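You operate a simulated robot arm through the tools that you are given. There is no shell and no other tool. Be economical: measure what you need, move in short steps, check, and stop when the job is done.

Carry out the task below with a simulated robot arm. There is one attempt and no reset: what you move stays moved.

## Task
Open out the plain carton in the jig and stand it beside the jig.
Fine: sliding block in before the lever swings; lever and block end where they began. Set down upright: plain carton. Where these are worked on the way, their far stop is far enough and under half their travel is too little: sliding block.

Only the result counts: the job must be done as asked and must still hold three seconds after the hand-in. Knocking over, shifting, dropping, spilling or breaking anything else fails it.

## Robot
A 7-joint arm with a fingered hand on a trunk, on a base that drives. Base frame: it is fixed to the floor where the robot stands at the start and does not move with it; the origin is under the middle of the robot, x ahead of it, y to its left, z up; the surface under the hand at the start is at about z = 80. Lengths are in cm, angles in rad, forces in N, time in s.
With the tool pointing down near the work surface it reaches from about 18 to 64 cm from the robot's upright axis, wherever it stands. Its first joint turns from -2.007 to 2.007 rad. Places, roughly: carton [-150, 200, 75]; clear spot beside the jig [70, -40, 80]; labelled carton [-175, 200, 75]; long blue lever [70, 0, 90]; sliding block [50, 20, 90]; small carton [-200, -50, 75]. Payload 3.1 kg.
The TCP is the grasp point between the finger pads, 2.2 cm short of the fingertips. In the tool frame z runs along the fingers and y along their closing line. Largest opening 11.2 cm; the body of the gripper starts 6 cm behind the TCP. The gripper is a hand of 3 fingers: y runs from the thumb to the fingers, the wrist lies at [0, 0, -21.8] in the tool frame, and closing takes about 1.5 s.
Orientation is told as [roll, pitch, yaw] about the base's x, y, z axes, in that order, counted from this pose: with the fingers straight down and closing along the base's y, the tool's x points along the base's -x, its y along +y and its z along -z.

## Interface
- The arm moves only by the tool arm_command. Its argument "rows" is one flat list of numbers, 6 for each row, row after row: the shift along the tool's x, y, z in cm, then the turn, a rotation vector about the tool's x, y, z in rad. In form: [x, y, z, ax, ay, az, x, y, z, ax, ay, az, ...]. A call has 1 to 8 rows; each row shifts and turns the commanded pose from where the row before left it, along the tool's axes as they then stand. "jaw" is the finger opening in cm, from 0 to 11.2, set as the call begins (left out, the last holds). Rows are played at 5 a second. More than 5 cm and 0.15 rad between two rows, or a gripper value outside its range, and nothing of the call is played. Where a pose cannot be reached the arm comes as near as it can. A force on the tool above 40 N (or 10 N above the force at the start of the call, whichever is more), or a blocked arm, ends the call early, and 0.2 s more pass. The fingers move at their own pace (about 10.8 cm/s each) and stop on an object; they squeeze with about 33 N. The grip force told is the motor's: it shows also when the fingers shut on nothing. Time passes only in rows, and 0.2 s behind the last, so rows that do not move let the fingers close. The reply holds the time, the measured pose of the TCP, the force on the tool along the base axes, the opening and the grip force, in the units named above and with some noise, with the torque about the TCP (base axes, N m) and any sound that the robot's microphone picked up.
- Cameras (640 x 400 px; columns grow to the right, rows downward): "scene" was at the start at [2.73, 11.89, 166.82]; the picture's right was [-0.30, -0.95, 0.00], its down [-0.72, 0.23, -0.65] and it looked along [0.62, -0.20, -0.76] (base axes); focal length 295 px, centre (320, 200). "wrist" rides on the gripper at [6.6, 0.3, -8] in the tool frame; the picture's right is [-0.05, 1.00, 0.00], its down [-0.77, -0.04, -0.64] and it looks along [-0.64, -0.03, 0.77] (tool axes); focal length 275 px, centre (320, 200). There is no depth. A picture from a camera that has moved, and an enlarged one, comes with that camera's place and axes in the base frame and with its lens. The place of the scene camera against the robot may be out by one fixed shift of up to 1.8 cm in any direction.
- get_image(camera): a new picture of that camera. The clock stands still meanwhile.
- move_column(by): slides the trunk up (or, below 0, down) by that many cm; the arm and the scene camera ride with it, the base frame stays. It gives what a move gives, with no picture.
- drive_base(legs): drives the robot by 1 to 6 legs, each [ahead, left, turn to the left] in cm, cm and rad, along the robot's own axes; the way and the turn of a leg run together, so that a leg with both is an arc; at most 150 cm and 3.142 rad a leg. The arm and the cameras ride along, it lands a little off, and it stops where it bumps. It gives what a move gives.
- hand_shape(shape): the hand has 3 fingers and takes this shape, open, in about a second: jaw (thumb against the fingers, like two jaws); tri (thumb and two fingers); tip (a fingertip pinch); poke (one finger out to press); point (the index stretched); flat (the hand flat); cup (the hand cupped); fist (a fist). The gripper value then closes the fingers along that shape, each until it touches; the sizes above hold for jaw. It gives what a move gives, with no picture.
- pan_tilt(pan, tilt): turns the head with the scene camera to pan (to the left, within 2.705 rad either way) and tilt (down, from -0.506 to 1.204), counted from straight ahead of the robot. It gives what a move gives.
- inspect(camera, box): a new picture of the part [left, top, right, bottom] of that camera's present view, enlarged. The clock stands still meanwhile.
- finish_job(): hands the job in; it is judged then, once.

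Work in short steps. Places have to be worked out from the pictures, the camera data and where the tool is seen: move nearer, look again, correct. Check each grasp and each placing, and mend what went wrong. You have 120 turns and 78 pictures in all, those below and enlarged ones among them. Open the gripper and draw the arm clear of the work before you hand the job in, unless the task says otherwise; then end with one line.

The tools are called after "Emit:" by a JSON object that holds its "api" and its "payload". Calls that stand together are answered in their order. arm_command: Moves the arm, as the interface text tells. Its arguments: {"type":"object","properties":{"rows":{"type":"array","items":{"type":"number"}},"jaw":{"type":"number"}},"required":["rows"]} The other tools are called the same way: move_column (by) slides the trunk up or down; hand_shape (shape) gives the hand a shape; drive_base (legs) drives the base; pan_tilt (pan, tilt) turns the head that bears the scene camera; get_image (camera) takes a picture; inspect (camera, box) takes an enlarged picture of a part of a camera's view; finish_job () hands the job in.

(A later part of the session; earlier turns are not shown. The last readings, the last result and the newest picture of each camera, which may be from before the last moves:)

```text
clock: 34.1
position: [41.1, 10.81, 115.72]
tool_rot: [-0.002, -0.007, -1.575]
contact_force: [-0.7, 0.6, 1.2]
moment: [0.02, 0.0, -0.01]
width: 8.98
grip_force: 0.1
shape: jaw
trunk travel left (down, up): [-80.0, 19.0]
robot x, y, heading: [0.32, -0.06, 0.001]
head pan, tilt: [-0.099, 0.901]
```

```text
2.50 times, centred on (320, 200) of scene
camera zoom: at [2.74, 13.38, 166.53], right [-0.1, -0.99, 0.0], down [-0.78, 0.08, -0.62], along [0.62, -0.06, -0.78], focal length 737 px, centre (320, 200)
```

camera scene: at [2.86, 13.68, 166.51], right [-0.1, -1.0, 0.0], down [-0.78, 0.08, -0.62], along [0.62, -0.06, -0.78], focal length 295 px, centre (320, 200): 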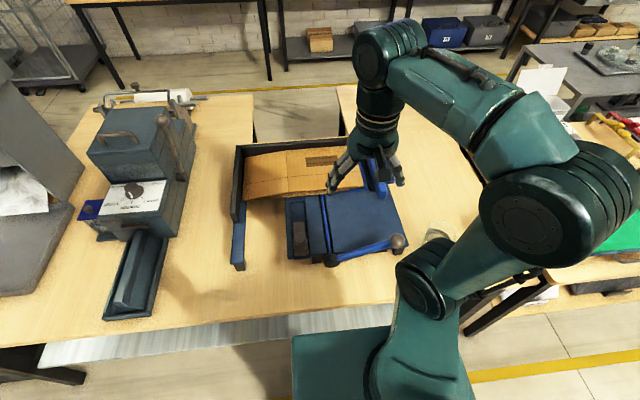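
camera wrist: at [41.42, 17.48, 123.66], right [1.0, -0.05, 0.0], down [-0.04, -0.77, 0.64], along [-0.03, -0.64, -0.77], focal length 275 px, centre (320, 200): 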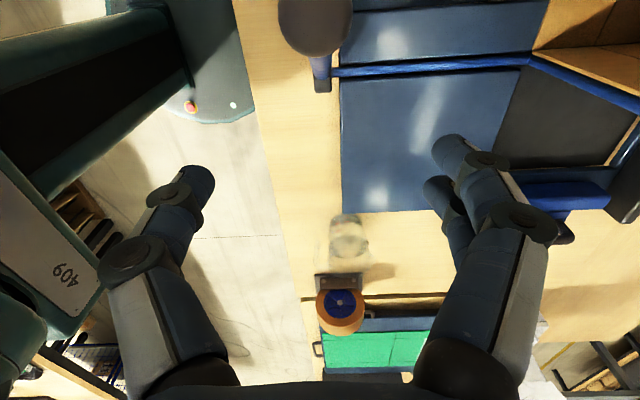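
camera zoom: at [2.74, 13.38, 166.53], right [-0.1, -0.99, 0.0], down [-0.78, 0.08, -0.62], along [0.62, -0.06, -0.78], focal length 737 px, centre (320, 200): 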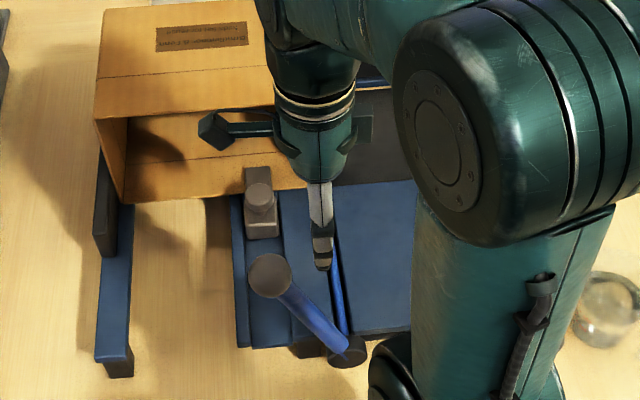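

The lever rests at its far end with the ball at about (41.2, 15.4, 105). I centre over it, lower and close.

Emit:
{"api": "arm_command", "payload": {"rows": [2.3, 0, 0, 0, 0, 0, 2.3, 0.1, 0, 0, 0, 0, 0, 0, 4, 0, 0, 0, 0, 0, 4, 0, 0, 0, 0, 0, 3.4, 0, 0, 0, 0, 0, 0, 0, 0, 0]}}

Emit:
{"api": "get_image", "payload": {"camera": "wrist"}}

```text
clock: 35.5
position: [41.47, 15.56, 104.17]
tool_rot: [-0.001, -0.005, -1.573]
contact_force: [0.4, -0.1, 0.9]
moment: [0.06, 0.0, -0.01]
width: 9.0
grip_force: 0.2
shape: jaw
trunk travel left (down, up): [-80.0, 19.0]
robot x, y, heading: [0.14, -0.26, -0.0]
head pan, tilt: [-0.099, 0.901]
```

```text
38 pictures are left
camera wrist: at [41.71, 22.14, 112.13], right [1.0, -0.05, 0.0], down [-0.04, -0.77, 0.64], along [-0.03, -0.64, -0.77], focal length 275 px, centre (320, 200)
```

wrist: 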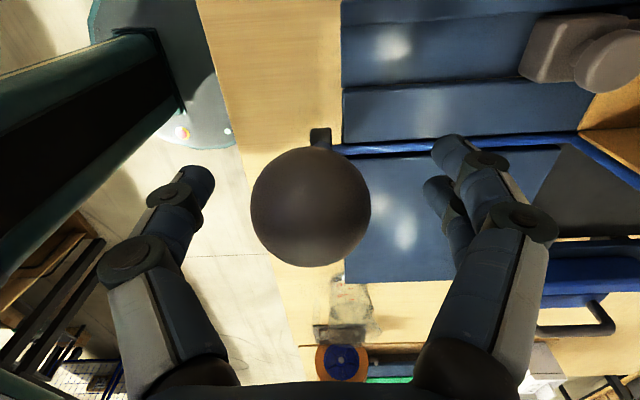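

The ball is centred. I close on it.

Emit:
{"api": "arm_command", "payload": {"rows": [0, -0.3, 0.3, 0, 0, 0, 0, 0, 0, 0, 0, 0, 0, 0, 0, 0, 0, 0, 0, 0, 0, 0, 0, 0, 0, 0, 0, 0, 0, 0, 0, 0, 0, 0, 0, 0], "jaw": 0}}

Emit:
{"api": "arm_command", "payload": {"rows": [-1.8, 0, -0.74, 0, 0, 0, -1.87, 0, -0.56, 0, 0, 0, -1.91, 0, -0.37, 0, 0, 0, -1.94, 0, -0.17, 0, 0, 0]}}

Emit:
{"api": "get_image", "payload": {"camera": "wrist"}}

```text
clock: 36.9
position: [41.16, 15.34, 103.84]
tool_rot: [-0.003, -0.008, -1.577]
contact_force: [-5.1, -5.1, -15.3]
moment: [-0.07, -0.41, 0.14]
width: 1.86
grip_force: 33.5
shape: jaw
trunk travel left (down, up): [-80.0, 19.0]
robot x, y, heading: [-0.07, -0.27, -0.003]
head pan, tilt: [-0.099, 0.901]
```

```text
clock: 37.9
position: [41.34, 7.79, 105.7]
tool_rot: [-0.003, -0.007, -1.574]
contact_force: [-3.7, 0.8, -26.2]
moment: [0.24, -0.32, 0.28]
width: 1.65
grip_force: 32.8
shape: jaw
trunk travel left (down, up): [-80.0, 19.0]
robot x, y, heading: [-0.09, 0.12, -0.002]
head pan, tilt: [-0.099, 0.901]
```

```text
37 pictures are left
camera wrist: at [41.53, 14.56, 113.61], right [1.0, -0.05, 0.0], down [-0.04, -0.77, 0.64], along [-0.03, -0.64, -0.77], focal length 275 px, centre (320, 200)
```

wrist: 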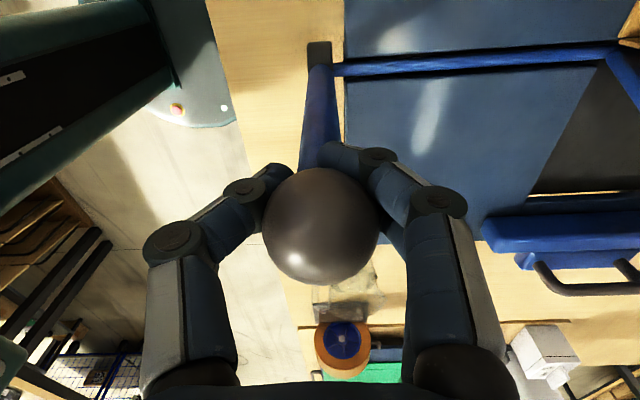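

The grip holds and the lever follows; the tool is pulling up a little (26 N), so I trim the path lower and continue.

Emit:
{"api": "arm_command", "payload": {"rows": [-1.9, 0, 0.4, 0, 0, 0, -1.94, 0, 0.45, 0, 0, 0, -1.91, 0, 0.55, 0, 0, 0, -1.85, 0, 0.65, 0, 0, 0]}}

Emit:
{"api": "inspect", "payload": {"camera": "scene", "box": [220, 120, 420, 280]}}

```text
clock: 38.9
position: [41.16, 0.29, 103.9]
tool_rot: [-0.003, -0.01, -1.575]
contact_force: [-0.8, 2.2, -7.7]
moment: [0.16, -0.03, 0.15]
width: 1.29
grip_force: 33.5
shape: jaw
trunk travel left (down, up): [-80.0, 19.0]
robot x, y, heading: [-0.37, 0.13, -0.0]
head pan, tilt: [-0.099, 0.901]
```

```text
2.50 times, centred on (320, 200) of scene
camera zoom: at [2.92, 13.46, 166.51], right [-0.1, -0.99, 0.0], down [-0.78, 0.08, -0.62], along [0.62, -0.06, -0.78], focal length 737 px, centre (320, 200)
```

zoom: 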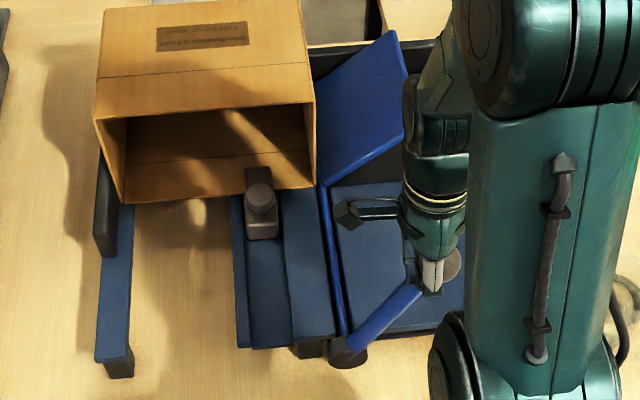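

The carton stands open by itself while the flap goes down. I continue the return swing.

Emit:
{"api": "arm_command", "payload": {"rows": [-1.75, 0, 0.85, 0, 0, 0, -1.65, 0, 1.0, 0, 0, 0, -1.55, 0, 1.15, 0, 0, 0, -1.45, 0, 1.3, 0, 0, 0]}}

Emit:
{"api": "get_image", "payload": {"camera": "wrist"}}

```text
clock: 39.9
position: [41.15, -5.88, 99.35]
tool_rot: [-0.006, -0.01, -1.57]
contact_force: [-5.2, 17.1, -16.9]
moment: [0.62, 0.46, 0.39]
width: 1.23
grip_force: 33.3
shape: jaw
trunk travel left (down, up): [-80.0, 19.0]
robot x, y, heading: [-0.4, -0.15, 0.001]
head pan, tilt: [-0.099, 0.901]
```

```text
35 pictures are left
camera wrist: at [41.41, 0.99, 107.25], right [1.0, -0.05, 0.0], down [-0.03, -0.76, 0.64], along [-0.03, -0.64, -0.77], focal length 275 px, centre (320, 200)
```

wrist: 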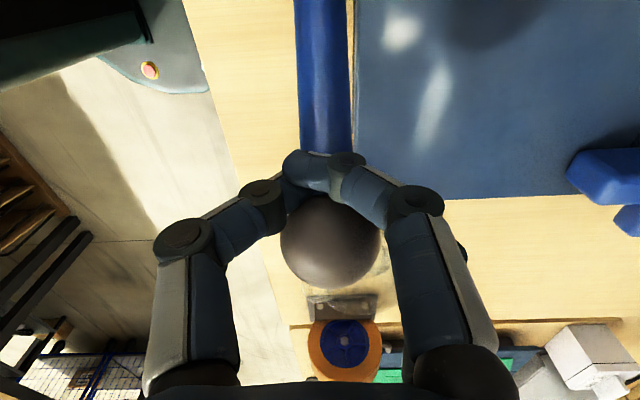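

Ball now at about (-8.7, 98.5); roughly 0.25 rad remain. The tool is pulling outward, so I move mostly downward.

Emit:
{"api": "arm_command", "payload": {"rows": [0, 0, 1.1, 0, 0, 0, -0.5, 0, 1.1, 0, 0, 0, -0.5, 0, 1.1, 0, 0, 0, -0.3, 0, 1, 0, 0, 0]}}

Emit:
{"api": "inspect", "payload": {"camera": "scene", "box": [220, 120, 420, 280]}}

Emit:
{"api": "get_image", "payload": {"camera": "wrist"}}

```text
clock: 40.9
position: [41.04, -8.01, 95.24]
tool_rot: [0.004, -0.005, -1.578]
contact_force: [-3.6, -22.0, 9.6]
moment: [-0.21, 0.13, -0.05]
width: 1.27
grip_force: 32.2
shape: jaw
trunk travel left (down, up): [-80.0, 19.0]
robot x, y, heading: [-0.3, 0.26, -0.001]
head pan, tilt: [-0.099, 0.901]
```

```text
2.50 times, centred on (320, 200) of scene
camera zoom: at [2.65, 12.76, 166.59], right [-0.1, -0.99, 0.0], down [-0.78, 0.08, -0.62], along [0.62, -0.06, -0.78], focal length 737 px, centre (320, 200)
```

zoom: 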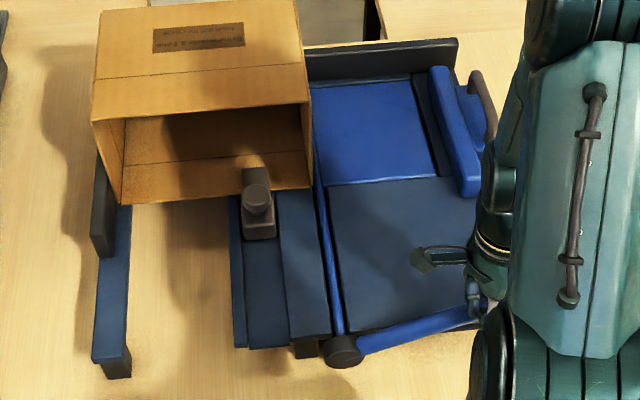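

```text
33 pictures are left
camera wrist: at [41.36, -1.29, 103.14], right [1.0, -0.05, 0.0], down [-0.04, -0.77, 0.64], along [-0.03, -0.64, -0.77], focal length 275 px, centre (320, 200)
```

wrist: 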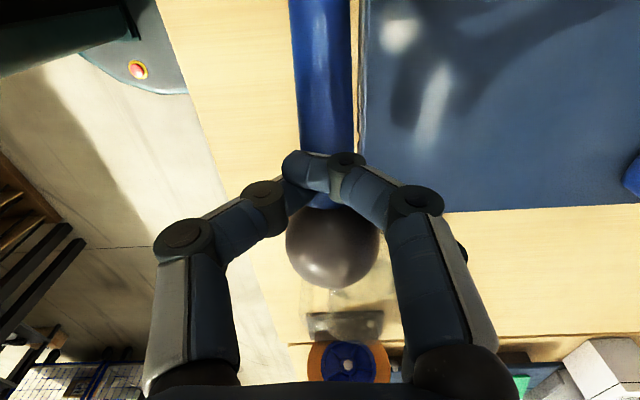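

The flap looks flat again. A gentle further downward press confirms the stop.

Emit:
{"api": "arm_command", "payload": {"rows": [-0.5, 0, 0.4, 0, 0, 0, 0, 0, 0.5, 0, 0, 0, 0, 0, 0.5, 0, 0, 0]}}

```text
clock: 41.5
position: [40.95, -8.16, 94.82]
tool_rot: [0.005, -0.008, -1.576]
contact_force: [-5.9, -6.9, 38.5]
moment: [-0.02, -0.05, 0.05]
width: 1.58
grip_force: 33.1
shape: jaw
trunk travel left (down, up): [-80.0, 19.0]
robot x, y, heading: [-0.2, -0.03, -0.003]
head pan, tilt: [-0.099, 0.901]
stopped in row 2: the force on the tool passed its limit at 44 N (the readings are from after the stop); the commanded pose is now the measured one
```

The lever is firmly on its start stop. I open, rise straight up, and look.

Emit:
{"api": "arm_command", "payload": {"rows": [0, 0, -0.3, 0, 0, 0, 0, 0, 0, 0, 0, 0, 0, 0, 0, 0, 0, 0, 0, 0, 0, 0, 0, 0, 0, 0, -4, 0, 0, 0, 0, 0, -4, 0, 0, 0, 0, 0, -4, 0, 0, 0, 0, 0, -4, 0, 0, 0], "jaw": 9}}

Emit:
{"api": "arm_command", "payload": {"rows": [0, 0, -2, 0, 0, -0.145, 0, 0, 0, 0, 0, -0.145, 0, 0, 0, 0, 0, -0.145, 0, 0, 0, 0, 0, -0.145, 0, 0, 0, 0, 0, -0.145, 0, 0, 0, 0, 0, -0.145]}}

Emit:
{"api": "arm_command", "payload": {"rows": [0, 0, 0, 0, 0, -0.145, 0, 0, 0, 0, 0, -0.145, 0, 0, 0, 0, 0, -0.145, 0, 0, 0, 0, 0, -0.145, 0, 0, 0, 0, 0, -0.12]}}

Emit:
{"api": "get_image", "payload": {"camera": "wrist"}}

Emit:
{"api": "inspect", "payload": {"camera": "scene", "box": [220, 120, 420, 280]}}

```text
clock: 43.3
position: [41.19, -8.0, 110.8]
tool_rot: [0.001, -0.008, -1.575]
contact_force: [-0.2, -0.4, 0.5]
moment: [-0.01, 0.01, -0.03]
width: 8.99
grip_force: 0.0
shape: jaw
trunk travel left (down, up): [-80.0, 19.0]
robot x, y, heading: [-0.48, -0.17, -0.004]
head pan, tilt: [-0.099, 0.901]
```

```text
clock: 44.7
position: [41.18, -7.94, 112.74]
tool_rot: [-0.005, -0.004, -0.7]
contact_force: [-0.1, -0.4, -0.5]
moment: [0.0, 0.0, -0.02]
width: 9.01
grip_force: 0.1
shape: jaw
trunk travel left (down, up): [-80.0, 19.0]
robot x, y, heading: [-0.1, -0.02, -0.0]
head pan, tilt: [-0.099, 0.901]
```

```text
clock: 45.9
position: [41.27, -7.74, 112.91]
tool_rot: [-0.007, 0.0, -0.001]
contact_force: [-0.6, 0.4, 0.0]
moment: [-0.01, -0.03, 0.01]
width: 8.99
grip_force: 0.1
shape: jaw
trunk travel left (down, up): [-80.0, 19.0]
robot x, y, heading: [0.33, 0.01, -0.005]
head pan, tilt: [-0.099, 0.901]
```

```text
32 pictures are left
camera wrist: at [34.55, -7.4, 120.73], right [0.05, 1.0, -0.01], down [0.77, -0.03, 0.64], along [0.64, -0.04, -0.77], focal length 275 px, centre (320, 200)
```

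wrist: 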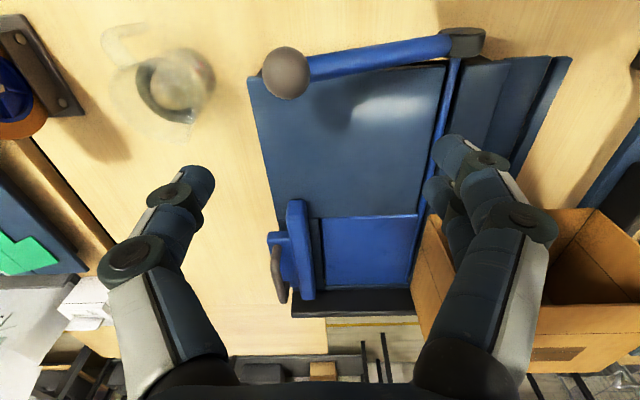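

```text
2.50 times, centred on (320, 200) of scene
camera zoom: at [2.81, 13.42, 166.53], right [-0.1, -0.99, 0.0], down [-0.78, 0.08, -0.62], along [0.62, -0.06, -0.78], focal length 737 px, centre (320, 200)
```

zoom: 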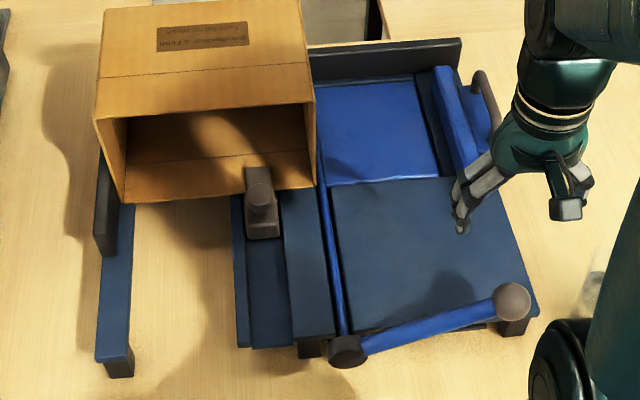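

Lever back at its start, carton open in the jig. Now the block: I'll tilt the hand back 0.5 rad so it keeps clear of the carton's mouth, and approach the knob at (61, 16).

Emit:
{"api": "arm_command", "payload": {"rows": [0, 0, 0, 0, -0.125, 0, 0, 0, 0, 0, -0.125, 0, 0, 0, 0, 0, -0.125, 0, 0, 0, 0, 0, -0.125, 0], "jaw": 7}}

Emit:
{"api": "arm_command", "payload": {"rows": [-1, 3.4, 2.5, 0, 0, 0, -1, 3.4, 2.5, 0, 0, 0, -1, 3.4, 2.5, 0, 0, 0, -1, 3.4, 2.5, 0, 0, 0, -1, 3.4, 2.5, 0, 0, 0, -1, 3.4, 2.5, 0, 0, 0, -1, 3.4, 2.5, 0, 0, 0]}}

Emit:
{"api": "get_image", "payload": {"camera": "wrist"}}

```text
clock: 46.9
position: [41.13, -8.15, 112.79]
tool_rot: [-0.009, -0.504, 0.001]
contact_force: [0.2, -0.6, 0.6]
moment: [0.0, -0.04, -0.03]
width: 7.03
grip_force: 0.1
shape: jaw
trunk travel left (down, up): [-80.0, 19.0]
robot x, y, heading: [-0.07, -0.01, -0.005]
head pan, tilt: [-0.099, 0.901]
```

```text
clock: 48.5
position: [55.91, 16.03, 100.53]
tool_rot: [-0.01, -0.498, 0.001]
contact_force: [0.3, 0.9, -0.3]
moment: [-0.01, -0.02, -0.02]
width: 7.06
grip_force: 0.1
shape: jaw
trunk travel left (down, up): [-80.0, 19.0]
robot x, y, heading: [-0.23, 0.02, 0.001]
head pan, tilt: [-0.099, 0.901]
```

```text
30 pictures are left
camera wrist: at [46.15, 16.42, 104.3], right [0.04, 1.0, 0.01], down [0.37, -0.03, 0.93], along [0.93, -0.04, -0.37], focal length 275 px, centre (320, 200)
```

wrist: 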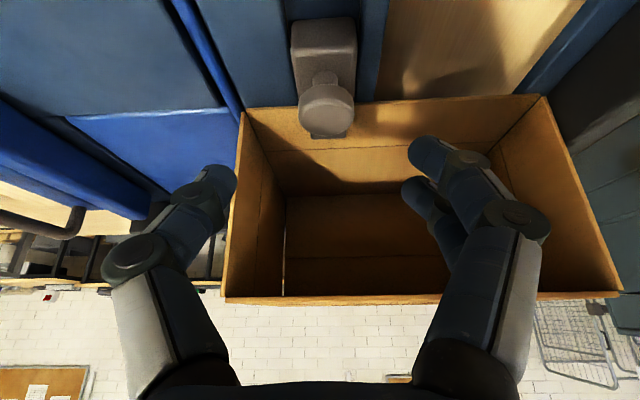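

The view shows the carton is a box with a closed far end and its mouth (with score lines, text reading upright) towards the robot, so "upright" means mouth up. Carton spans about x 65–89, y 9–34, z 88–104. First I advance onto the block's knob (61, 16.2).

Emit:
{"api": "arm_command", "payload": {"rows": [0.1, 0.1, 3.5, 0, 0, 0, 0.1, 0, 3.5, 0, 0, 0, 0.1, 0, 3.3, 0, 0, 0]}}

Emit:
{"api": "arm_command", "payload": {"rows": [0, 0, 0, 0, 0, 0, 0, 0, 0, 0, 0, 0, 0, 0, 0, 0, 0, 0, 0, 0, 0, 0, 0, 0, 0, 0, 0, 0, 0, 0, 0, 0, 0, 0, 0, 0, 0, 0, 0, 0, 0, 0], "jaw": 0}}

Emit:
{"api": "get_image", "payload": {"camera": "wrist"}}

```text
clock: 49.3
position: [60.54, 15.93, 91.38]
tool_rot: [-0.01, -0.498, 0.001]
contact_force: [-0.3, -0.3, -0.4]
moment: [0.03, 0.0, 0.0]
width: 7.06
grip_force: 0.0
shape: jaw
trunk travel left (down, up): [-80.0, 19.0]
robot x, y, heading: [0.07, 0.12, -0.002]
head pan, tilt: [-0.099, 0.901]
```

```text
clock: 50.9
position: [60.59, 15.83, 91.45]
tool_rot: [-0.01, -0.5, 0.003]
contact_force: [-0.8, 0.3, -8.4]
moment: [0.98, 0.08, -0.02]
width: 2.12
grip_force: 33.5
shape: jaw
trunk travel left (down, up): [-80.0, 19.0]
robot x, y, heading: [0.05, 0.16, -0.002]
head pan, tilt: [-0.099, 0.901]
```

```text
29 pictures are left
camera wrist: at [50.79, 16.35, 95.26], right [0.04, 1.0, 0.01], down [0.37, -0.03, 0.93], along [0.93, -0.04, -0.37], focal length 275 px, centre (320, 200)
```

wrist: 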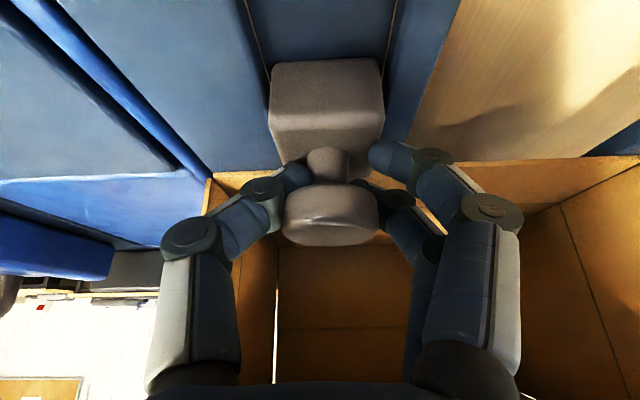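

The stem is gripped. I pull the block straight back (-x), first 8 cm.

Emit:
{"api": "arm_command", "payload": {"rows": [0.878, 0, -0.479, 0, 0, 0, 0.878, 0, -0.479, 0, 0, 0, 0.878, 0, -0.479, 0, 0, 0, 0.878, 0, -0.479, 0, 0, 0, 0.878, 0, -0.479, 0, 0, 0, 0.878, 0, -0.479, 0, 0, 0, 0.878, 0, -0.479, 0, 0, 0, 0.878, 0, -0.479, 0, 0, 0]}}

Emit:
{"api": "arm_command", "payload": {"rows": [0.878, 0, -0.479, 0, 0, 0, 0.878, 0, -0.479, 0, 0, 0, 0.878, 0, -0.479, 0, 0, 0, 0.878, 0, -0.479, 0, 0, 0, 0.878, 0, -0.479, 0, 0, 0, 0.878, 0, -0.479, 0, 0, 0]}}

Emit:
{"api": "inspect", "payload": {"camera": "scene", "box": [220, 120, 420, 280]}}

```text
clock: 52.7
position: [52.43, 15.81, 91.42]
tool_rot: [-0.008, -0.502, 0.0]
contact_force: [0.7, -2.0, 6.1]
moment: [1.12, 0.0, -0.15]
width: 2.11
grip_force: 33.4
shape: jaw
trunk travel left (down, up): [-80.0, 19.0]
robot x, y, heading: [0.2, -0.28, -0.001]
head pan, tilt: [-0.099, 0.901]
```

```text
clock: 54.1
position: [46.32, 15.8, 91.38]
tool_rot: [-0.009, -0.501, 0.001]
contact_force: [0.3, -3.5, 1.5]
moment: [1.04, -0.03, -0.19]
width: 2.09
grip_force: 32.5
shape: jaw
trunk travel left (down, up): [-80.0, 19.0]
robot x, y, heading: [-0.11, -0.4, 0.004]
head pan, tilt: [-0.099, 0.901]
```

```text
2.50 times, centred on (320, 200) of scene
camera zoom: at [2.82, 13.3, 166.54], right [-0.1, -0.99, 0.0], down [-0.78, 0.08, -0.62], along [0.62, -0.06, -0.78], focal length 737 px, centre (320, 200)
```

zoom: 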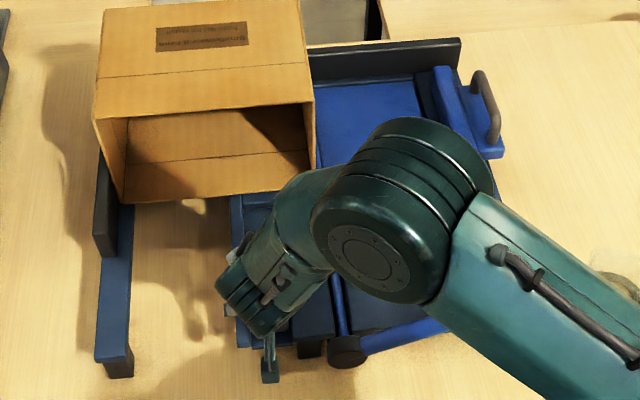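

About 0.7 cm should remain; I pull on to the back stop.

Emit:
{"api": "arm_command", "payload": {"rows": [0.35, 0, -0.19, 0, 0, 0, 0.35, 0, -0.19, 0, 0, 0, 0.35, 0, -0.19, 0, 0, 0, 0.26, 0, -0.14, 0, 0, 0]}}

```text
clock: 55.1
position: [45.41, 15.66, 91.37]
tool_rot: [-0.007, -0.501, -0.001]
contact_force: [21.5, -2.4, 5.3]
moment: [1.07, -0.15, -0.33]
width: 2.1
grip_force: 32.8
shape: jaw
trunk travel left (down, up): [-80.0, 19.0]
robot x, y, heading: [-0.11, -0.17, 0.0]
head pan, tilt: [-0.099, 0.901]
```

21 N: the block is on its start stop. I ease, open and withdraw along the fingers, then check the block.

Emit:
{"api": "arm_command", "payload": {"rows": [-0.35, 0, 0.19, 0, 0, 0, 0, 0, 0, 0, 0, 0, 0, 0, 0, 0, 0, 0, 0, 0, 0, 0, 0, 0, 0, 0, -4, 0, 0, 0, -1.5, 0, -4, 0, 0, 0, -2, 0, -4, 0, 0, 0], "jaw": 7}}

Emit:
{"api": "get_image", "payload": {"camera": "wrist"}}

Emit:
{"api": "pan_tilt", "payload": {"pan": -0.45, "tilt": 0.85}}

Emit:
{"api": "get_image", "payload": {"camera": "scene"}}

```text
clock: 56.7
position: [43.06, 15.84, 103.58]
tool_rot: [-0.01, -0.502, 0.001]
contact_force: [0.4, 0.4, 0.0]
moment: [-0.03, 0.01, -0.01]
width: 6.97
grip_force: 0.1
shape: jaw
trunk travel left (down, up): [-80.0, 19.0]
robot x, y, heading: [0.06, -0.45, -0.002]
head pan, tilt: [-0.099, 0.901]
```

```text
27 pictures are left
camera wrist: at [33.2, 16.39, 107.36], right [0.04, 1.0, 0.01], down [0.37, -0.03, 0.93], along [0.93, -0.04, -0.37], focal length 275 px, centre (320, 200)
```

wrist: 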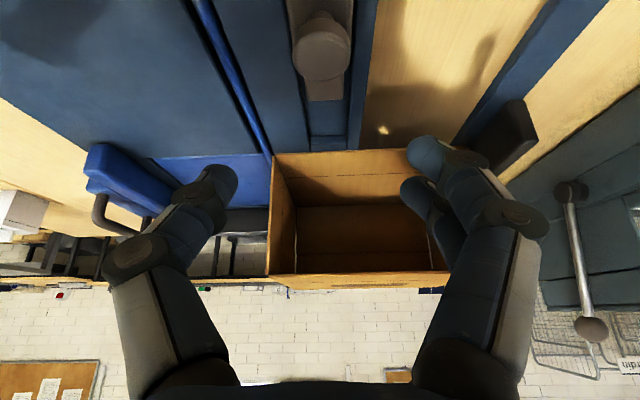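

```text
clock: 57.5
position: [42.98, 16.01, 103.49]
tool_rot: [-0.009, -0.502, 0.003]
contact_force: [-0.1, -0.1, 0.5]
moment: [-0.02, 0.04, 0.03]
width: 6.98
grip_force: 0.1
shape: jaw
trunk travel left (down, up): [-80.0, 19.0]
robot x, y, heading: [-0.01, 0.23, -0.003]
head pan, tilt: [-0.45, 0.85]
```

```text
26 pictures are left
camera scene: at [2.35, 10.81, 166.91], right [-0.44, -0.9, 0.0], down [-0.68, 0.33, -0.66], along [0.59, -0.29, -0.75], focal length 295 px, centre (320, 200)
```

scene: 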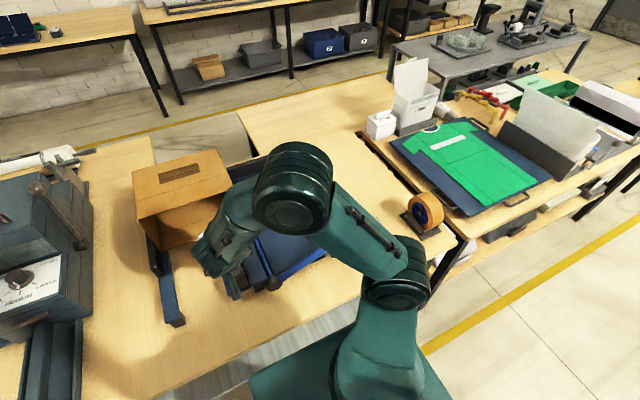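

Block is home. Before grasping the carton I check how far the base can drive toward the table.

Emit:
{"api": "pan_tilt", "payload": {"pan": -0.7, "tilt": 1.2}}

Emit:
{"api": "get_image", "payload": {"camera": "scene"}}

```text
clock: 58.4
position: [42.99, 16.0, 103.56]
tool_rot: [-0.008, -0.501, 0.001]
contact_force: [-0.5, -0.4, 0.1]
moment: [0.0, -0.04, 0.02]
width: 6.99
grip_force: 0.0
shape: jaw
trunk travel left (down, up): [-80.0, 19.0]
robot x, y, heading: [-0.44, 0.15, -0.009]
head pan, tilt: [-0.7, 1.201]
```

```text
25 pictures are left
camera scene: at [-0.41, 10.59, 164.55], right [-0.64, -0.76, 0.0], down [-0.71, 0.6, -0.36], along [0.28, -0.23, -0.93], focal length 295 px, centre (320, 200)
```

scene: 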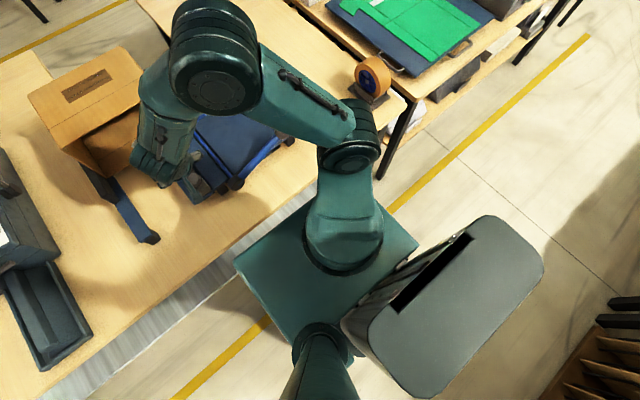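

The carriage seems to have some centimetres to the table edge. I drive ahead 12 cm now with the hand empty and free.

Emit:
{"api": "drive_base", "payload": {"legs": [[6, 0, 0], [6, 0, 0]]}}

Emit:
{"api": "get_image", "payload": {"camera": "scene"}}

```text
clock: 59.9
position: [55.09, 16.13, 103.43]
tool_rot: [-0.008, -0.498, 0.002]
contact_force: [0.0, -0.2, 0.1]
moment: [0.02, 0.01, -0.02]
width: 6.98
grip_force: 0.1
shape: jaw
trunk travel left (down, up): [-80.0, 19.0]
robot x, y, heading: [11.84, -0.12, 0.005]
head pan, tilt: [-0.7, 1.201]
```

```text
24 pictures are left
camera scene: at [11.76, 10.6, 164.55], right [-0.64, -0.76, 0.0], down [-0.71, 0.6, -0.36], along [0.28, -0.23, -0.93], focal length 295 px, centre (320, 200)
```

scene: 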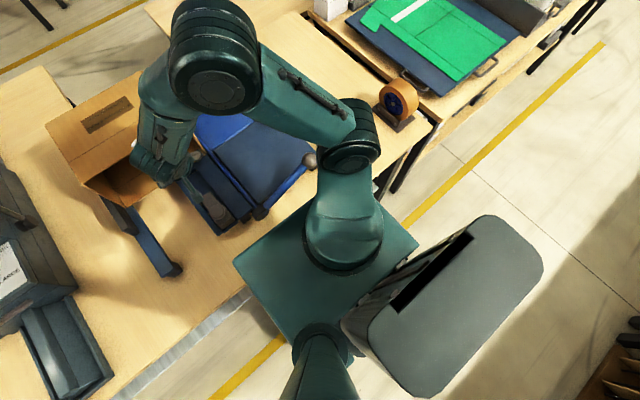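

The base moved freely. Plan: pinch the carton's right wall at the mouth with the hand horizontal, then swing the hand to point down so the mouth faces up. First I turn the hand horizontal here.

Emit:
{"api": "arm_command", "payload": {"rows": [0, 0, 0, 0, -0.134, 0, 0, 0, 0, 0, -0.134, 0, 0, 0, 0, 0, -0.134, 0, 0, 0, 0, 0, -0.134, 0, 0, 0, 0, 0, -0.134, 0, 0, 0, 0, 0, -0.134, 0, 0, 0, 0, 0, -0.134, 0, 0, 0, 0, 0, -0.134, 0], "jaw": 7}}

Emit:
{"api": "get_image", "payload": {"camera": "wrist"}}

```text
clock: 61.7
position: [54.83, 16.03, 103.57]
tool_rot: [-2.067, -1.561, 2.063]
contact_force: [0.0, 0.4, 0.3]
moment: [0.01, -0.04, 0.01]
width: 6.98
grip_force: 0.0
shape: jaw
trunk travel left (down, up): [-80.0, 19.0]
robot x, y, heading: [11.84, -0.34, -0.001]
head pan, tilt: [-0.7, 1.201]
```

```text
23 pictures are left
camera wrist: at [46.82, 16.41, 96.74], right [0.0, 1.0, 0.04], down [-0.64, -0.03, 0.77], along [0.77, -0.03, 0.64], focal length 275 px, centre (320, 200)
```

wrist: 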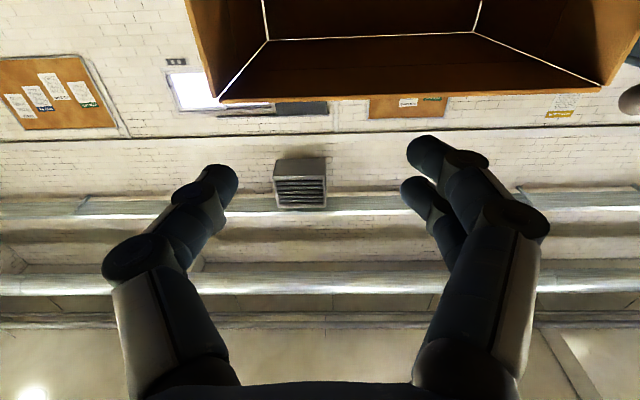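

Hand is horizontal; the right wall is at y≈9.3, mouth edge x≈65, top z≈103. I align to y 9.3, z 100 and look again from the head.

Emit:
{"api": "arm_command", "payload": {"rows": [1.8, -3.4, 0, 0, 0, 0, 1.7, -3.3, 0, 0, 0, 0]}}

Emit:
{"api": "pan_tilt", "payload": {"pan": 0.0, "tilt": 0.95}}

Emit:
{"api": "get_image", "payload": {"camera": "scene"}}

```text
clock: 62.3
position: [54.68, 9.12, 99.82]
tool_rot: [-1.876, -1.565, 1.874]
contact_force: [0.0, 0.1, 1.0]
moment: [-0.02, 0.01, -0.03]
width: 6.97
grip_force: 0.1
shape: jaw
trunk travel left (down, up): [-80.0, 19.0]
robot x, y, heading: [11.54, 0.25, -0.002]
head pan, tilt: [-0.7, 1.201]
```

```text
clock: 63.4
position: [54.73, 9.2, 99.92]
tool_rot: [-1.839, -1.561, 1.838]
contact_force: [0.2, -0.4, 0.1]
moment: [-0.01, 0.01, 0.01]
width: 6.96
grip_force: 0.0
shape: jaw
trunk travel left (down, up): [-80.0, 19.0]
robot x, y, heading: [12.13, 0.11, -0.003]
head pan, tilt: [0.0, 0.949]
```

```text
22 pictures are left
camera scene: at [14.49, 14.19, 166.16], right [0.0, -1.0, 0.0], down [-0.81, 0.0, -0.58], along [0.58, 0.0, -0.81], focal length 295 px, centre (320, 200)
```

scene: 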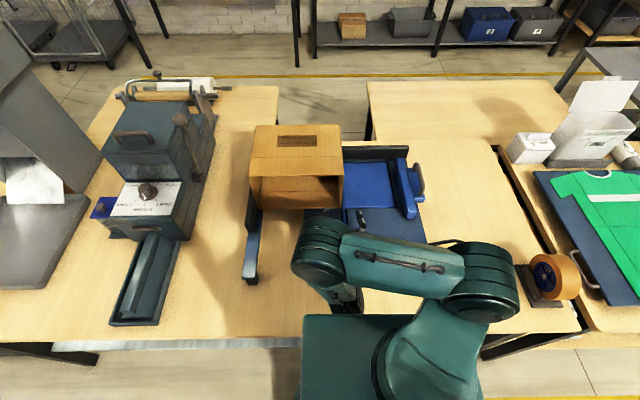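

Aligned. I advance along +x so that the wall comes between thumb and fingers.

Emit:
{"api": "arm_command", "payload": {"rows": [0, 0, 3, 0, 0, 0, 0, 0, 3, 0, 0, 0, 0, 0, 2.5, 0, 0, 0]}}

Emit:
{"api": "get_image", "payload": {"camera": "wrist"}}

Emit:
{"api": "inspect", "payload": {"camera": "scene", "box": [220, 110, 420, 270]}}

```text
clock: 64.2
position: [63.52, 9.03, 99.95]
tool_rot: [-1.777, -1.562, 1.771]
contact_force: [-1.1, 0.3, 1.1]
moment: [0.0, 0.01, -0.02]
width: 6.97
grip_force: 0.0
shape: jaw
trunk travel left (down, up): [-80.0, 19.0]
robot x, y, heading: [11.94, -0.2, -0.003]
head pan, tilt: [0.0, 0.949]
```

```text
21 pictures are left
camera wrist: at [55.32, 9.54, 93.26], right [0.0, 1.0, 0.04], down [-0.64, -0.03, 0.77], along [0.77, -0.03, 0.64], focal length 275 px, centre (320, 200)
```

wrist: 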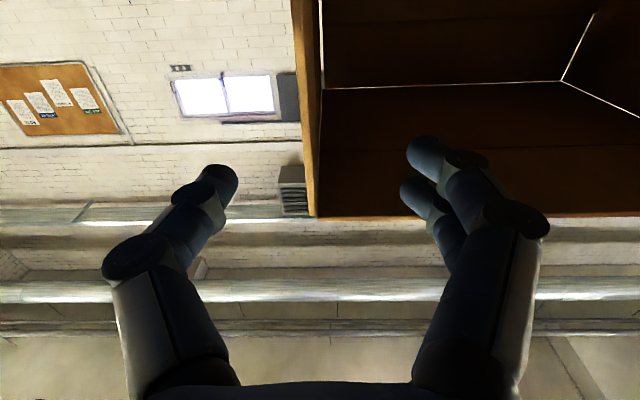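

```text
2.50 times, centred on (320, 190) of scene
camera zoom: at [14.61, 14.17, 166.16], right [0.0, -1.0, 0.0], down [-0.81, 0.0, -0.58], along [0.58, 0.0, -0.81], focal length 737 px, centre (320, 225)
```

zoom: 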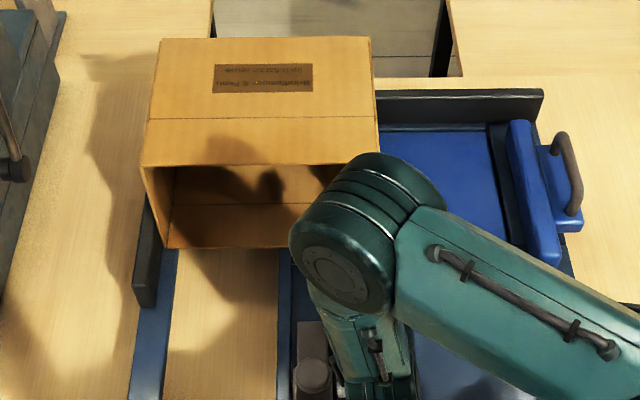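

The wall lies neatly between thumb and fingers. I advance 4.5 cm more and close.

Emit:
{"api": "arm_command", "payload": {"rows": [0, -0.2, 2.3, 0, 0, 0, 0, 0, 2.2, 0, 0, 0]}}

Emit:
{"api": "arm_command", "payload": {"rows": [0, 0, 0, 0, 0, 0, 0, 0, 0, 0, 0, 0, 0, 0, 0, 0, 0, 0, 0, 0, 0, 0, 0, 0, 0, 0, 0, 0, 0, 0, 0, 0, 0, 0, 0, 0, 0, 0, 0, 0, 0, 0, 0, 0, 0, 0, 0, 0], "jaw": 0}}

Emit:
{"api": "get_image", "payload": {"camera": "wrist"}}

Emit:
{"api": "inspect", "payload": {"camera": "scene", "box": [220, 110, 420, 270]}}

```text
clock: 64.8
position: [67.94, 8.99, 100.14]
tool_rot: [-1.799, -1.563, 1.794]
contact_force: [0.1, 1.3, -0.7]
moment: [-0.01, -0.03, -0.03]
width: 6.93
grip_force: 0.0
shape: jaw
trunk travel left (down, up): [-80.0, 19.0]
robot x, y, heading: [11.88, -0.08, -0.003]
head pan, tilt: [0.0, 0.949]
```

```text
clock: 66.6
position: [67.85, 8.91, 100.09]
tool_rot: [-1.819, -1.562, 1.813]
contact_force: [-0.1, 0.5, -0.4]
moment: [0.04, 0.02, -0.02]
width: 0.0
grip_force: 32.6
shape: jaw
trunk travel left (down, up): [-80.0, 19.0]
robot x, y, heading: [12.02, -0.16, -0.0]
head pan, tilt: [0.0, 0.949]
```

```text
19 pictures are left
camera wrist: at [59.76, 9.34, 93.41], right [0.0, 1.0, 0.04], down [-0.64, -0.03, 0.77], along [0.77, -0.03, 0.64], focal length 275 px, centre (320, 200)
```

wrist: 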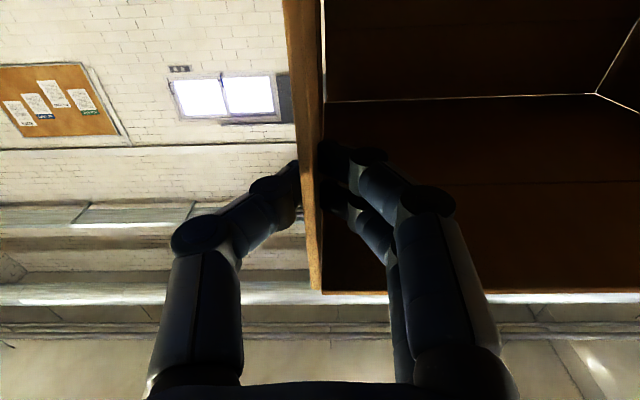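

```text
2.50 times, centred on (320, 190) of scene
camera zoom: at [14.51, 14.2, 166.16], right [0.0, -1.0, 0.0], down [-0.81, 0.0, -0.58], along [0.58, 0.0, -0.81], focal length 737 px, centre (320, 225)
```

zoom: 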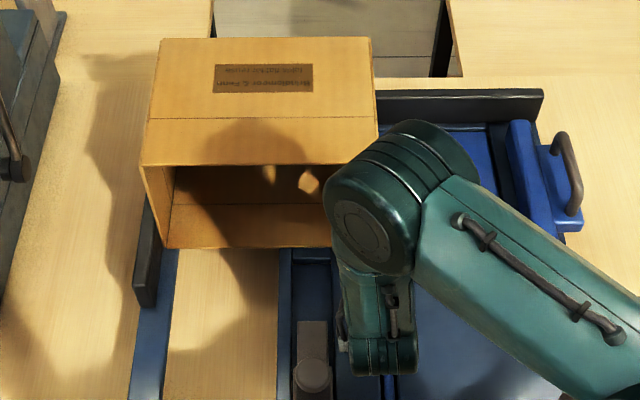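

The thin wall is pinched between thumb and fingers. I lift 3 cm and check that the carton comes along.

Emit:
{"api": "arm_command", "payload": {"rows": [-1, 0, 0, 0, 0, 0, -1, 0, 0, 0, 0, 0, -1, 0, 0, 0, 0, 0]}}

Emit:
{"api": "inspect", "payload": {"camera": "scene", "box": [220, 110, 420, 270]}}

```text
clock: 67.4
position: [67.85, 8.98, 102.97]
tool_rot: [-1.755, -1.562, 1.755]
contact_force: [0.0, 0.2, -1.3]
moment: [-0.03, 0.06, 0.01]
width: 0.02
grip_force: 32.9
shape: jaw
trunk travel left (down, up): [-80.0, 19.0]
robot x, y, heading: [12.03, -0.22, 0.001]
head pan, tilt: [0.0, 0.949]
```

```text
2.50 times, centred on (320, 190) of scene
camera zoom: at [14.51, 14.2, 166.16], right [0.0, -1.0, 0.0], down [-0.81, 0.0, -0.58], along [0.58, 0.0, -0.81], focal length 737 px, centre (320, 225)
```

zoom: 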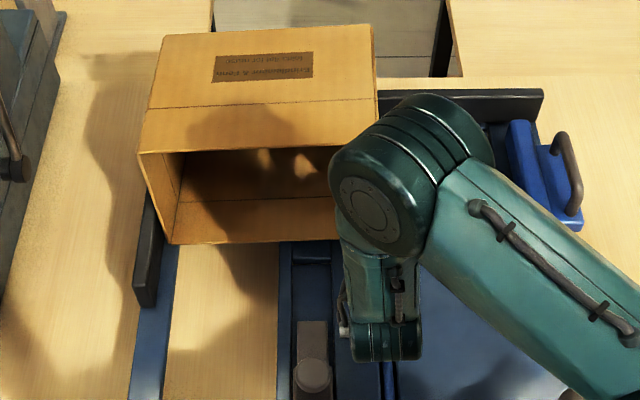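

The right side rises with a slight roll; the load is light (~1–2 N). I keep lifting.

Emit:
{"api": "arm_command", "payload": {"rows": [-1.5, 0, 0, 0, 0, 0, -1.5, 0, 0, 0, 0, 0, -1.5, 0, 0, 0, 0, 0, -1.5, 0, 0, 0, 0, 0]}}

Emit:
{"api": "inspect", "payload": {"camera": "scene", "box": [220, 110, 420, 270]}}

```text
clock: 68.4
position: [68.01, 9.06, 109.09]
tool_rot: [-1.826, -1.56, 1.822]
contact_force: [-0.5, 0.3, -1.1]
moment: [-0.16, 0.12, -0.01]
width: 0.02
grip_force: 32.8
shape: jaw
trunk travel left (down, up): [-80.0, 19.0]
robot x, y, heading: [11.75, 0.28, -0.001]
head pan, tilt: [0.0, 0.949]
```

```text
2.50 times, centred on (320, 190) of scene
camera zoom: at [14.49, 14.18, 166.16], right [0.0, -1.0, 0.0], down [-0.81, 0.0, -0.58], along [0.58, 0.0, -0.81], focal length 737 px, centre (320, 225)
```

zoom: 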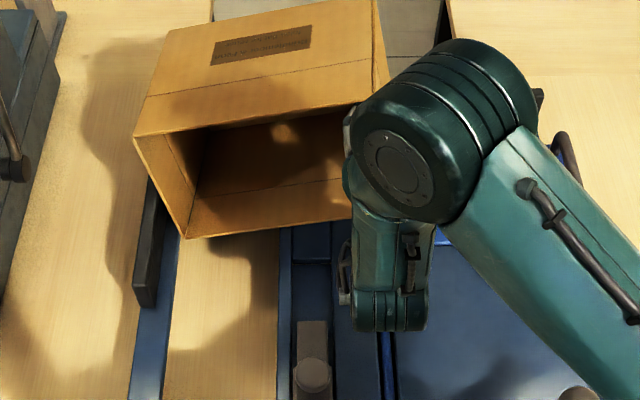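

The carton hangs a little rolled about the finger axis, which becomes a mere yaw once the hand points down. I lift on to about z 124.

Emit:
{"api": "arm_command", "payload": {"rows": [-2, 0, 0, 0, 0, 0, -2, 0, 0, 0, 0, 0, -2, 0, 0, 0, 0, 0, -2, 0, 0, 0, 0, 0, -2, 0, 0, 0, 0, 0, -2, 0, 0, 0, 0, 0, -2, 0, 0, 0, 0, 0, -2, 0, 0, 0, 0, 0]}}

Emit:
{"api": "get_image", "payload": {"camera": "scene"}}

```text
clock: 70.2
position: [67.7, 9.11, 125.14]
tool_rot: [-1.762, -1.562, 1.762]
contact_force: [-0.7, -0.5, -2.9]
moment: [-0.14, 0.17, -0.01]
width: 0.0
grip_force: 32.7
shape: jaw
trunk travel left (down, up): [-80.0, 19.0]
robot x, y, heading: [11.77, 0.13, -0.002]
head pan, tilt: [0.0, 0.949]
```

```text
15 pictures are left
camera scene: at [14.47, 14.16, 166.16], right [0.0, -1.0, 0.0], down [-0.81, 0.0, -0.58], along [0.58, 0.0, -0.81], focal length 295 px, centre (320, 200)
```

scene: 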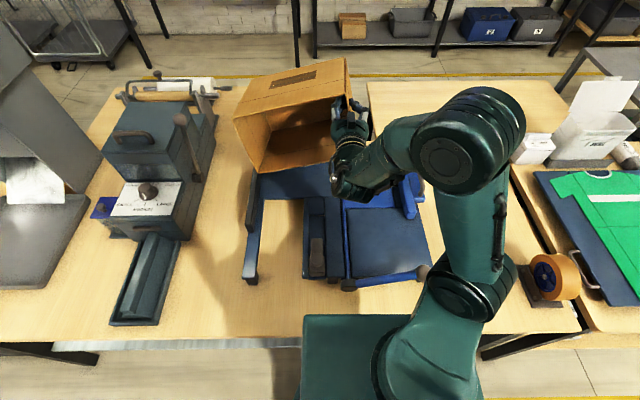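

The carton hangs free. I swing the hand to point down, turning the mouth up.

Emit:
{"api": "arm_command", "payload": {"rows": [0, 0, 0, 0, 0.13, 0, 0, 0, 0, 0, 0.13, 0, 0, 0, 0, 0, 0.13, 0, 0, 0, 0, 0, 0.13, 0, 0, 0, 0, 0, 0.13, 0, 0, 0, 0, 0, 0.13, 0]}}

Emit:
{"api": "arm_command", "payload": {"rows": [0, 0, 0, 0, 0.13, 0, 0, 0, 0, 0, 0.13, 0, 0, 0, 0, 0, 0.13, 0, 0, 0, 0, 0, 0.13, 0, 0, 0, 0, 0, 0.13, 0, 0, 0, 0, 0, 0.13, 0]}}

Emit:
{"api": "get_image", "payload": {"camera": "scene"}}

```text
clock: 71.6
position: [67.87, 9.26, 125.1]
tool_rot: [-0.011, -0.793, 0.006]
contact_force: [1.1, 0.8, -1.2]
moment: [-0.08, 0.08, 0.04]
width: 0.01
grip_force: 33.6
shape: jaw
trunk travel left (down, up): [-80.0, 19.0]
robot x, y, heading: [11.97, 0.13, -0.0]
head pan, tilt: [0.0, 0.949]
```

```text
clock: 73.0
position: [68.02, 9.51, 125.01]
tool_rot: [-0.01, -0.01, -0.003]
contact_force: [-0.8, 0.1, -1.7]
moment: [-0.1, -0.11, -0.01]
width: 0.0
grip_force: 33.1
shape: jaw
trunk travel left (down, up): [-80.0, 19.0]
robot x, y, heading: [11.68, 0.29, 0.001]
head pan, tilt: [0.0, 0.949]
```

```text
14 pictures are left
camera scene: at [14.71, 14.31, 166.15], right [0.0, -1.0, 0.0], down [-0.81, 0.0, -0.58], along [0.58, 0.0, -0.81], focal length 295 px, centre (320, 200)
```

scene: 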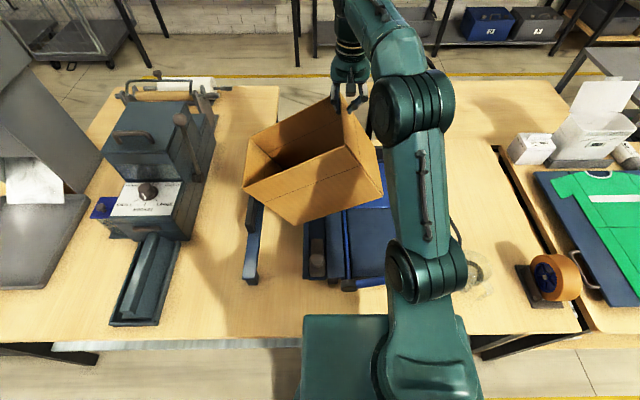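

The carton hangs mouth up, sagging about 20° to its free side. I raise the trunk for clearance and yaw the hand a quarter turn so the carton lies ahead of the grip.

Emit:
{"api": "move_column", "payload": {"by": 10}}

Emit:
{"api": "arm_command", "payload": {"rows": [0, 0, 0, 0, 0, 0.1, 0, 0, 0, 0, 0, 0.1, 0, 0, 0, 0, 0, 0.1, 0, 0, 0, 0, 0, 0.1, 0, 0, 0, 0, 0, 0.1, 0, 0, 0, 0, 0, 0.1, 0, 0, 0, 0, 0, 0.1, 0, 0, 0, 0, 0, 0.1]}}

Emit:
{"api": "arm_command", "payload": {"rows": [0, 0, 0, 0, 0, 0.1, 0, 0, 0, 0, 0, 0.1, 0, 0, 0, 0, 0, 0.1, 0, 0, 0, 0, 0, 0.1, 0, 0, 0, 0, 0, 0.1, 0, 0, 0, 0, 0, 0.1, 0, 0, 0, 0, 0, 0.1, 0, 0, 0, 0, 0, 0.07]}}

Emit:
{"api": "drive_base", "payload": {"legs": [[0, -8, 0], [0, -8, 0]]}}

Emit:
{"api": "get_image", "payload": {"camera": "scene"}}

```text
clock: 74.3
position: [67.96, 9.27, 135.05]
tool_rot: [-0.008, -0.012, -0.001]
contact_force: [-0.2, 0.3, -1.5]
moment: [-0.08, -0.08, 0.0]
width: 0.02
grip_force: 33.3
shape: jaw
trunk travel left (down, up): [-90.0, 9.0]
robot x, y, heading: [12.1, 0.11, 0.0]
head pan, tilt: [0.0, 0.949]
```

```text
clock: 76.1
position: [67.83, 9.22, 134.9]
tool_rot: [0.004, -0.013, -0.805]
contact_force: [0.4, 0.2, -1.4]
moment: [-0.12, 0.02, 0.01]
width: 0.0
grip_force: 33.1
shape: jaw
trunk travel left (down, up): [-90.0, 9.0]
robot x, y, heading: [11.97, -0.31, 0.003]
head pan, tilt: [0.0, 0.949]
```

```text
clock: 77.9
position: [67.8, 9.45, 135.02]
tool_rot: [0.01, -0.008, -1.573]
contact_force: [-1.0, 0.4, -1.0]
moment: [-0.07, 0.08, -0.02]
width: 0.02
grip_force: 32.7
shape: jaw
trunk travel left (down, up): [-90.0, 9.0]
robot x, y, heading: [11.76, 0.12, -0.0]
head pan, tilt: [0.0, 0.949]
```

```text
clock: 79.6
position: [67.8, -6.69, 135.03]
tool_rot: [0.013, -0.007, -1.572]
contact_force: [0.5, -0.3, -1.5]
moment: [-0.05, 0.11, 0.01]
width: 0.0
grip_force: 32.6
shape: jaw
trunk travel left (down, up): [-90.0, 9.0]
robot x, y, heading: [12.34, -15.91, 0.001]
head pan, tilt: [0.0, 0.949]
```

```text
13 pictures are left
camera scene: at [14.54, -1.82, 176.17], right [0.0, -1.0, 0.0], down [-0.81, 0.0, -0.58], along [0.58, 0.0, -0.81], focal length 295 px, centre (320, 200)
```

scene: 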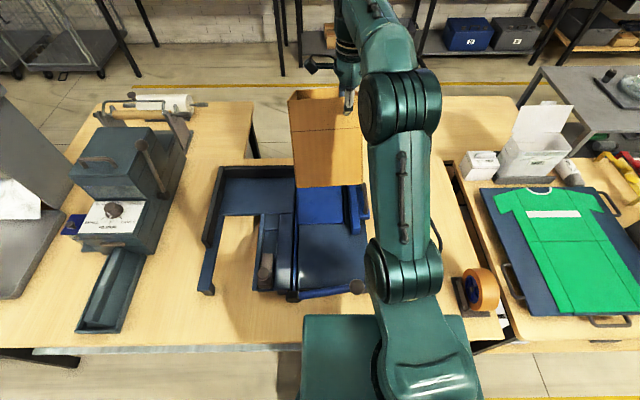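

Jig undisturbed and the carton still held. I carry it right and slightly back, over the clear spot.

Emit:
{"api": "arm_command", "payload": {"rows": [-2.4, -0.64, 0, 0, 0, 0, -2.4, -0.64, 0, 0, 0, 0, -2.4, -0.64, 0, 0, 0, 0, -2.4, -0.64, 0, 0, 0, 0, -2.4, -0.64, 0, 0, 0, 0, -2.4, -0.64, 0, 0, 0, 0, -2.4, -0.64, 0, 0, 0, 0, -2.4, -0.64, 0, 0, 0, 0]}}

Emit:
{"api": "arm_command", "payload": {"rows": [-2.4, -0.64, 0, 0, 0, 0, -2.4, -0.64, 0, 0, 0, 0, -2.4, -0.64, 0, 0, 0, 0, -2.4, -0.64, 0, 0, 0, 0, -2.4, -0.64, 0, 0, 0, 0, -2.4, -0.64, 0, 0, 0, 0, -2.4, -0.64, 0, 0, 0, 0, -2.1, -0.64, 0, 0, 0, 0]}}

Emit:
{"api": "pan_tilt", "payload": {"pan": -0.55, "tilt": 0.8}}

Emit:
{"api": "get_image", "payload": {"camera": "scene"}}

Emit:
{"api": "get_image", "payload": {"camera": "wrist"}}

```text
clock: 81.4
position: [62.55, -25.93, 135.09]
tool_rot: [0.012, -0.009, -1.574]
contact_force: [0.7, 0.2, -1.5]
moment: [-0.01, 0.08, 0.03]
width: 0.02
grip_force: 33.0
shape: jaw
trunk travel left (down, up): [-90.0, 9.0]
robot x, y, heading: [11.8, -15.51, -0.002]
head pan, tilt: [0.0, 0.949]
```

```text
clock: 83.2
position: [57.61, -44.85, 135.16]
tool_rot: [0.012, -0.007, -1.572]
contact_force: [0.2, -1.4, -2.0]
moment: [-0.04, 0.12, -0.02]
width: 0.0
grip_force: 32.8
shape: jaw
trunk travel left (down, up): [-90.0, 9.0]
robot x, y, heading: [12.24, -15.81, -0.003]
head pan, tilt: [0.0, 0.949]
```

```text
clock: 84.2
position: [57.52, -44.76, 135.25]
tool_rot: [0.013, -0.009, -1.572]
contact_force: [-0.7, 0.3, -1.7]
moment: [-0.1, 0.1, 0.02]
width: 0.01
grip_force: 32.9
shape: jaw
trunk travel left (down, up): [-90.0, 9.0]
robot x, y, heading: [11.92, -15.5, -0.004]
head pan, tilt: [-0.55, 0.799]
```

```text
12 pictures are left
camera scene: at [14.14, -5.96, 177.32], right [-0.52, -0.85, 0.0], down [-0.61, 0.37, -0.7], along [0.59, -0.36, -0.72], focal length 295 px, centre (320, 200)
```

scene: 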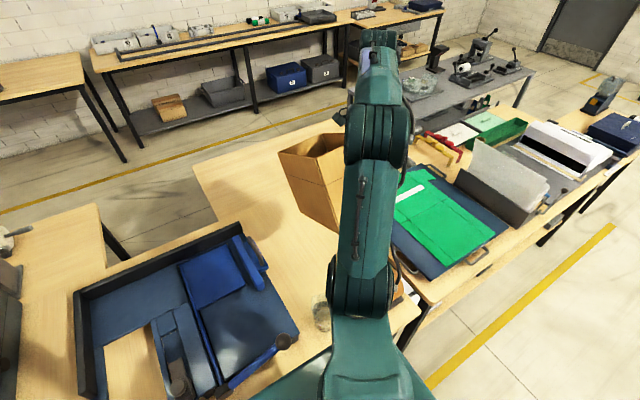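

```text
11 pictures are left
camera wrist: at [57.67, -37.98, 143.19], right [1.0, -0.05, 0.01], down [-0.04, -0.77, 0.64], along [-0.02, -0.64, -0.77], focal length 275 px, centre (320, 200)
```

wrist: 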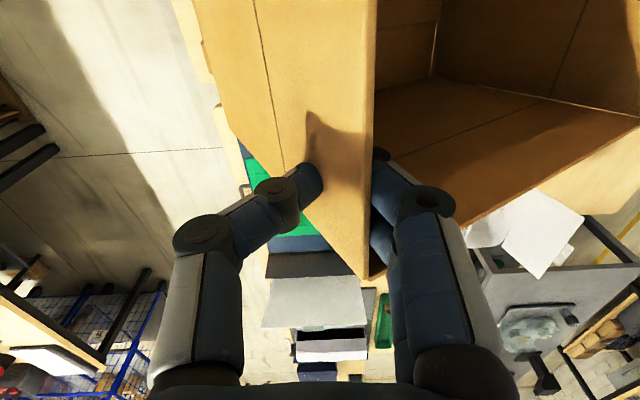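

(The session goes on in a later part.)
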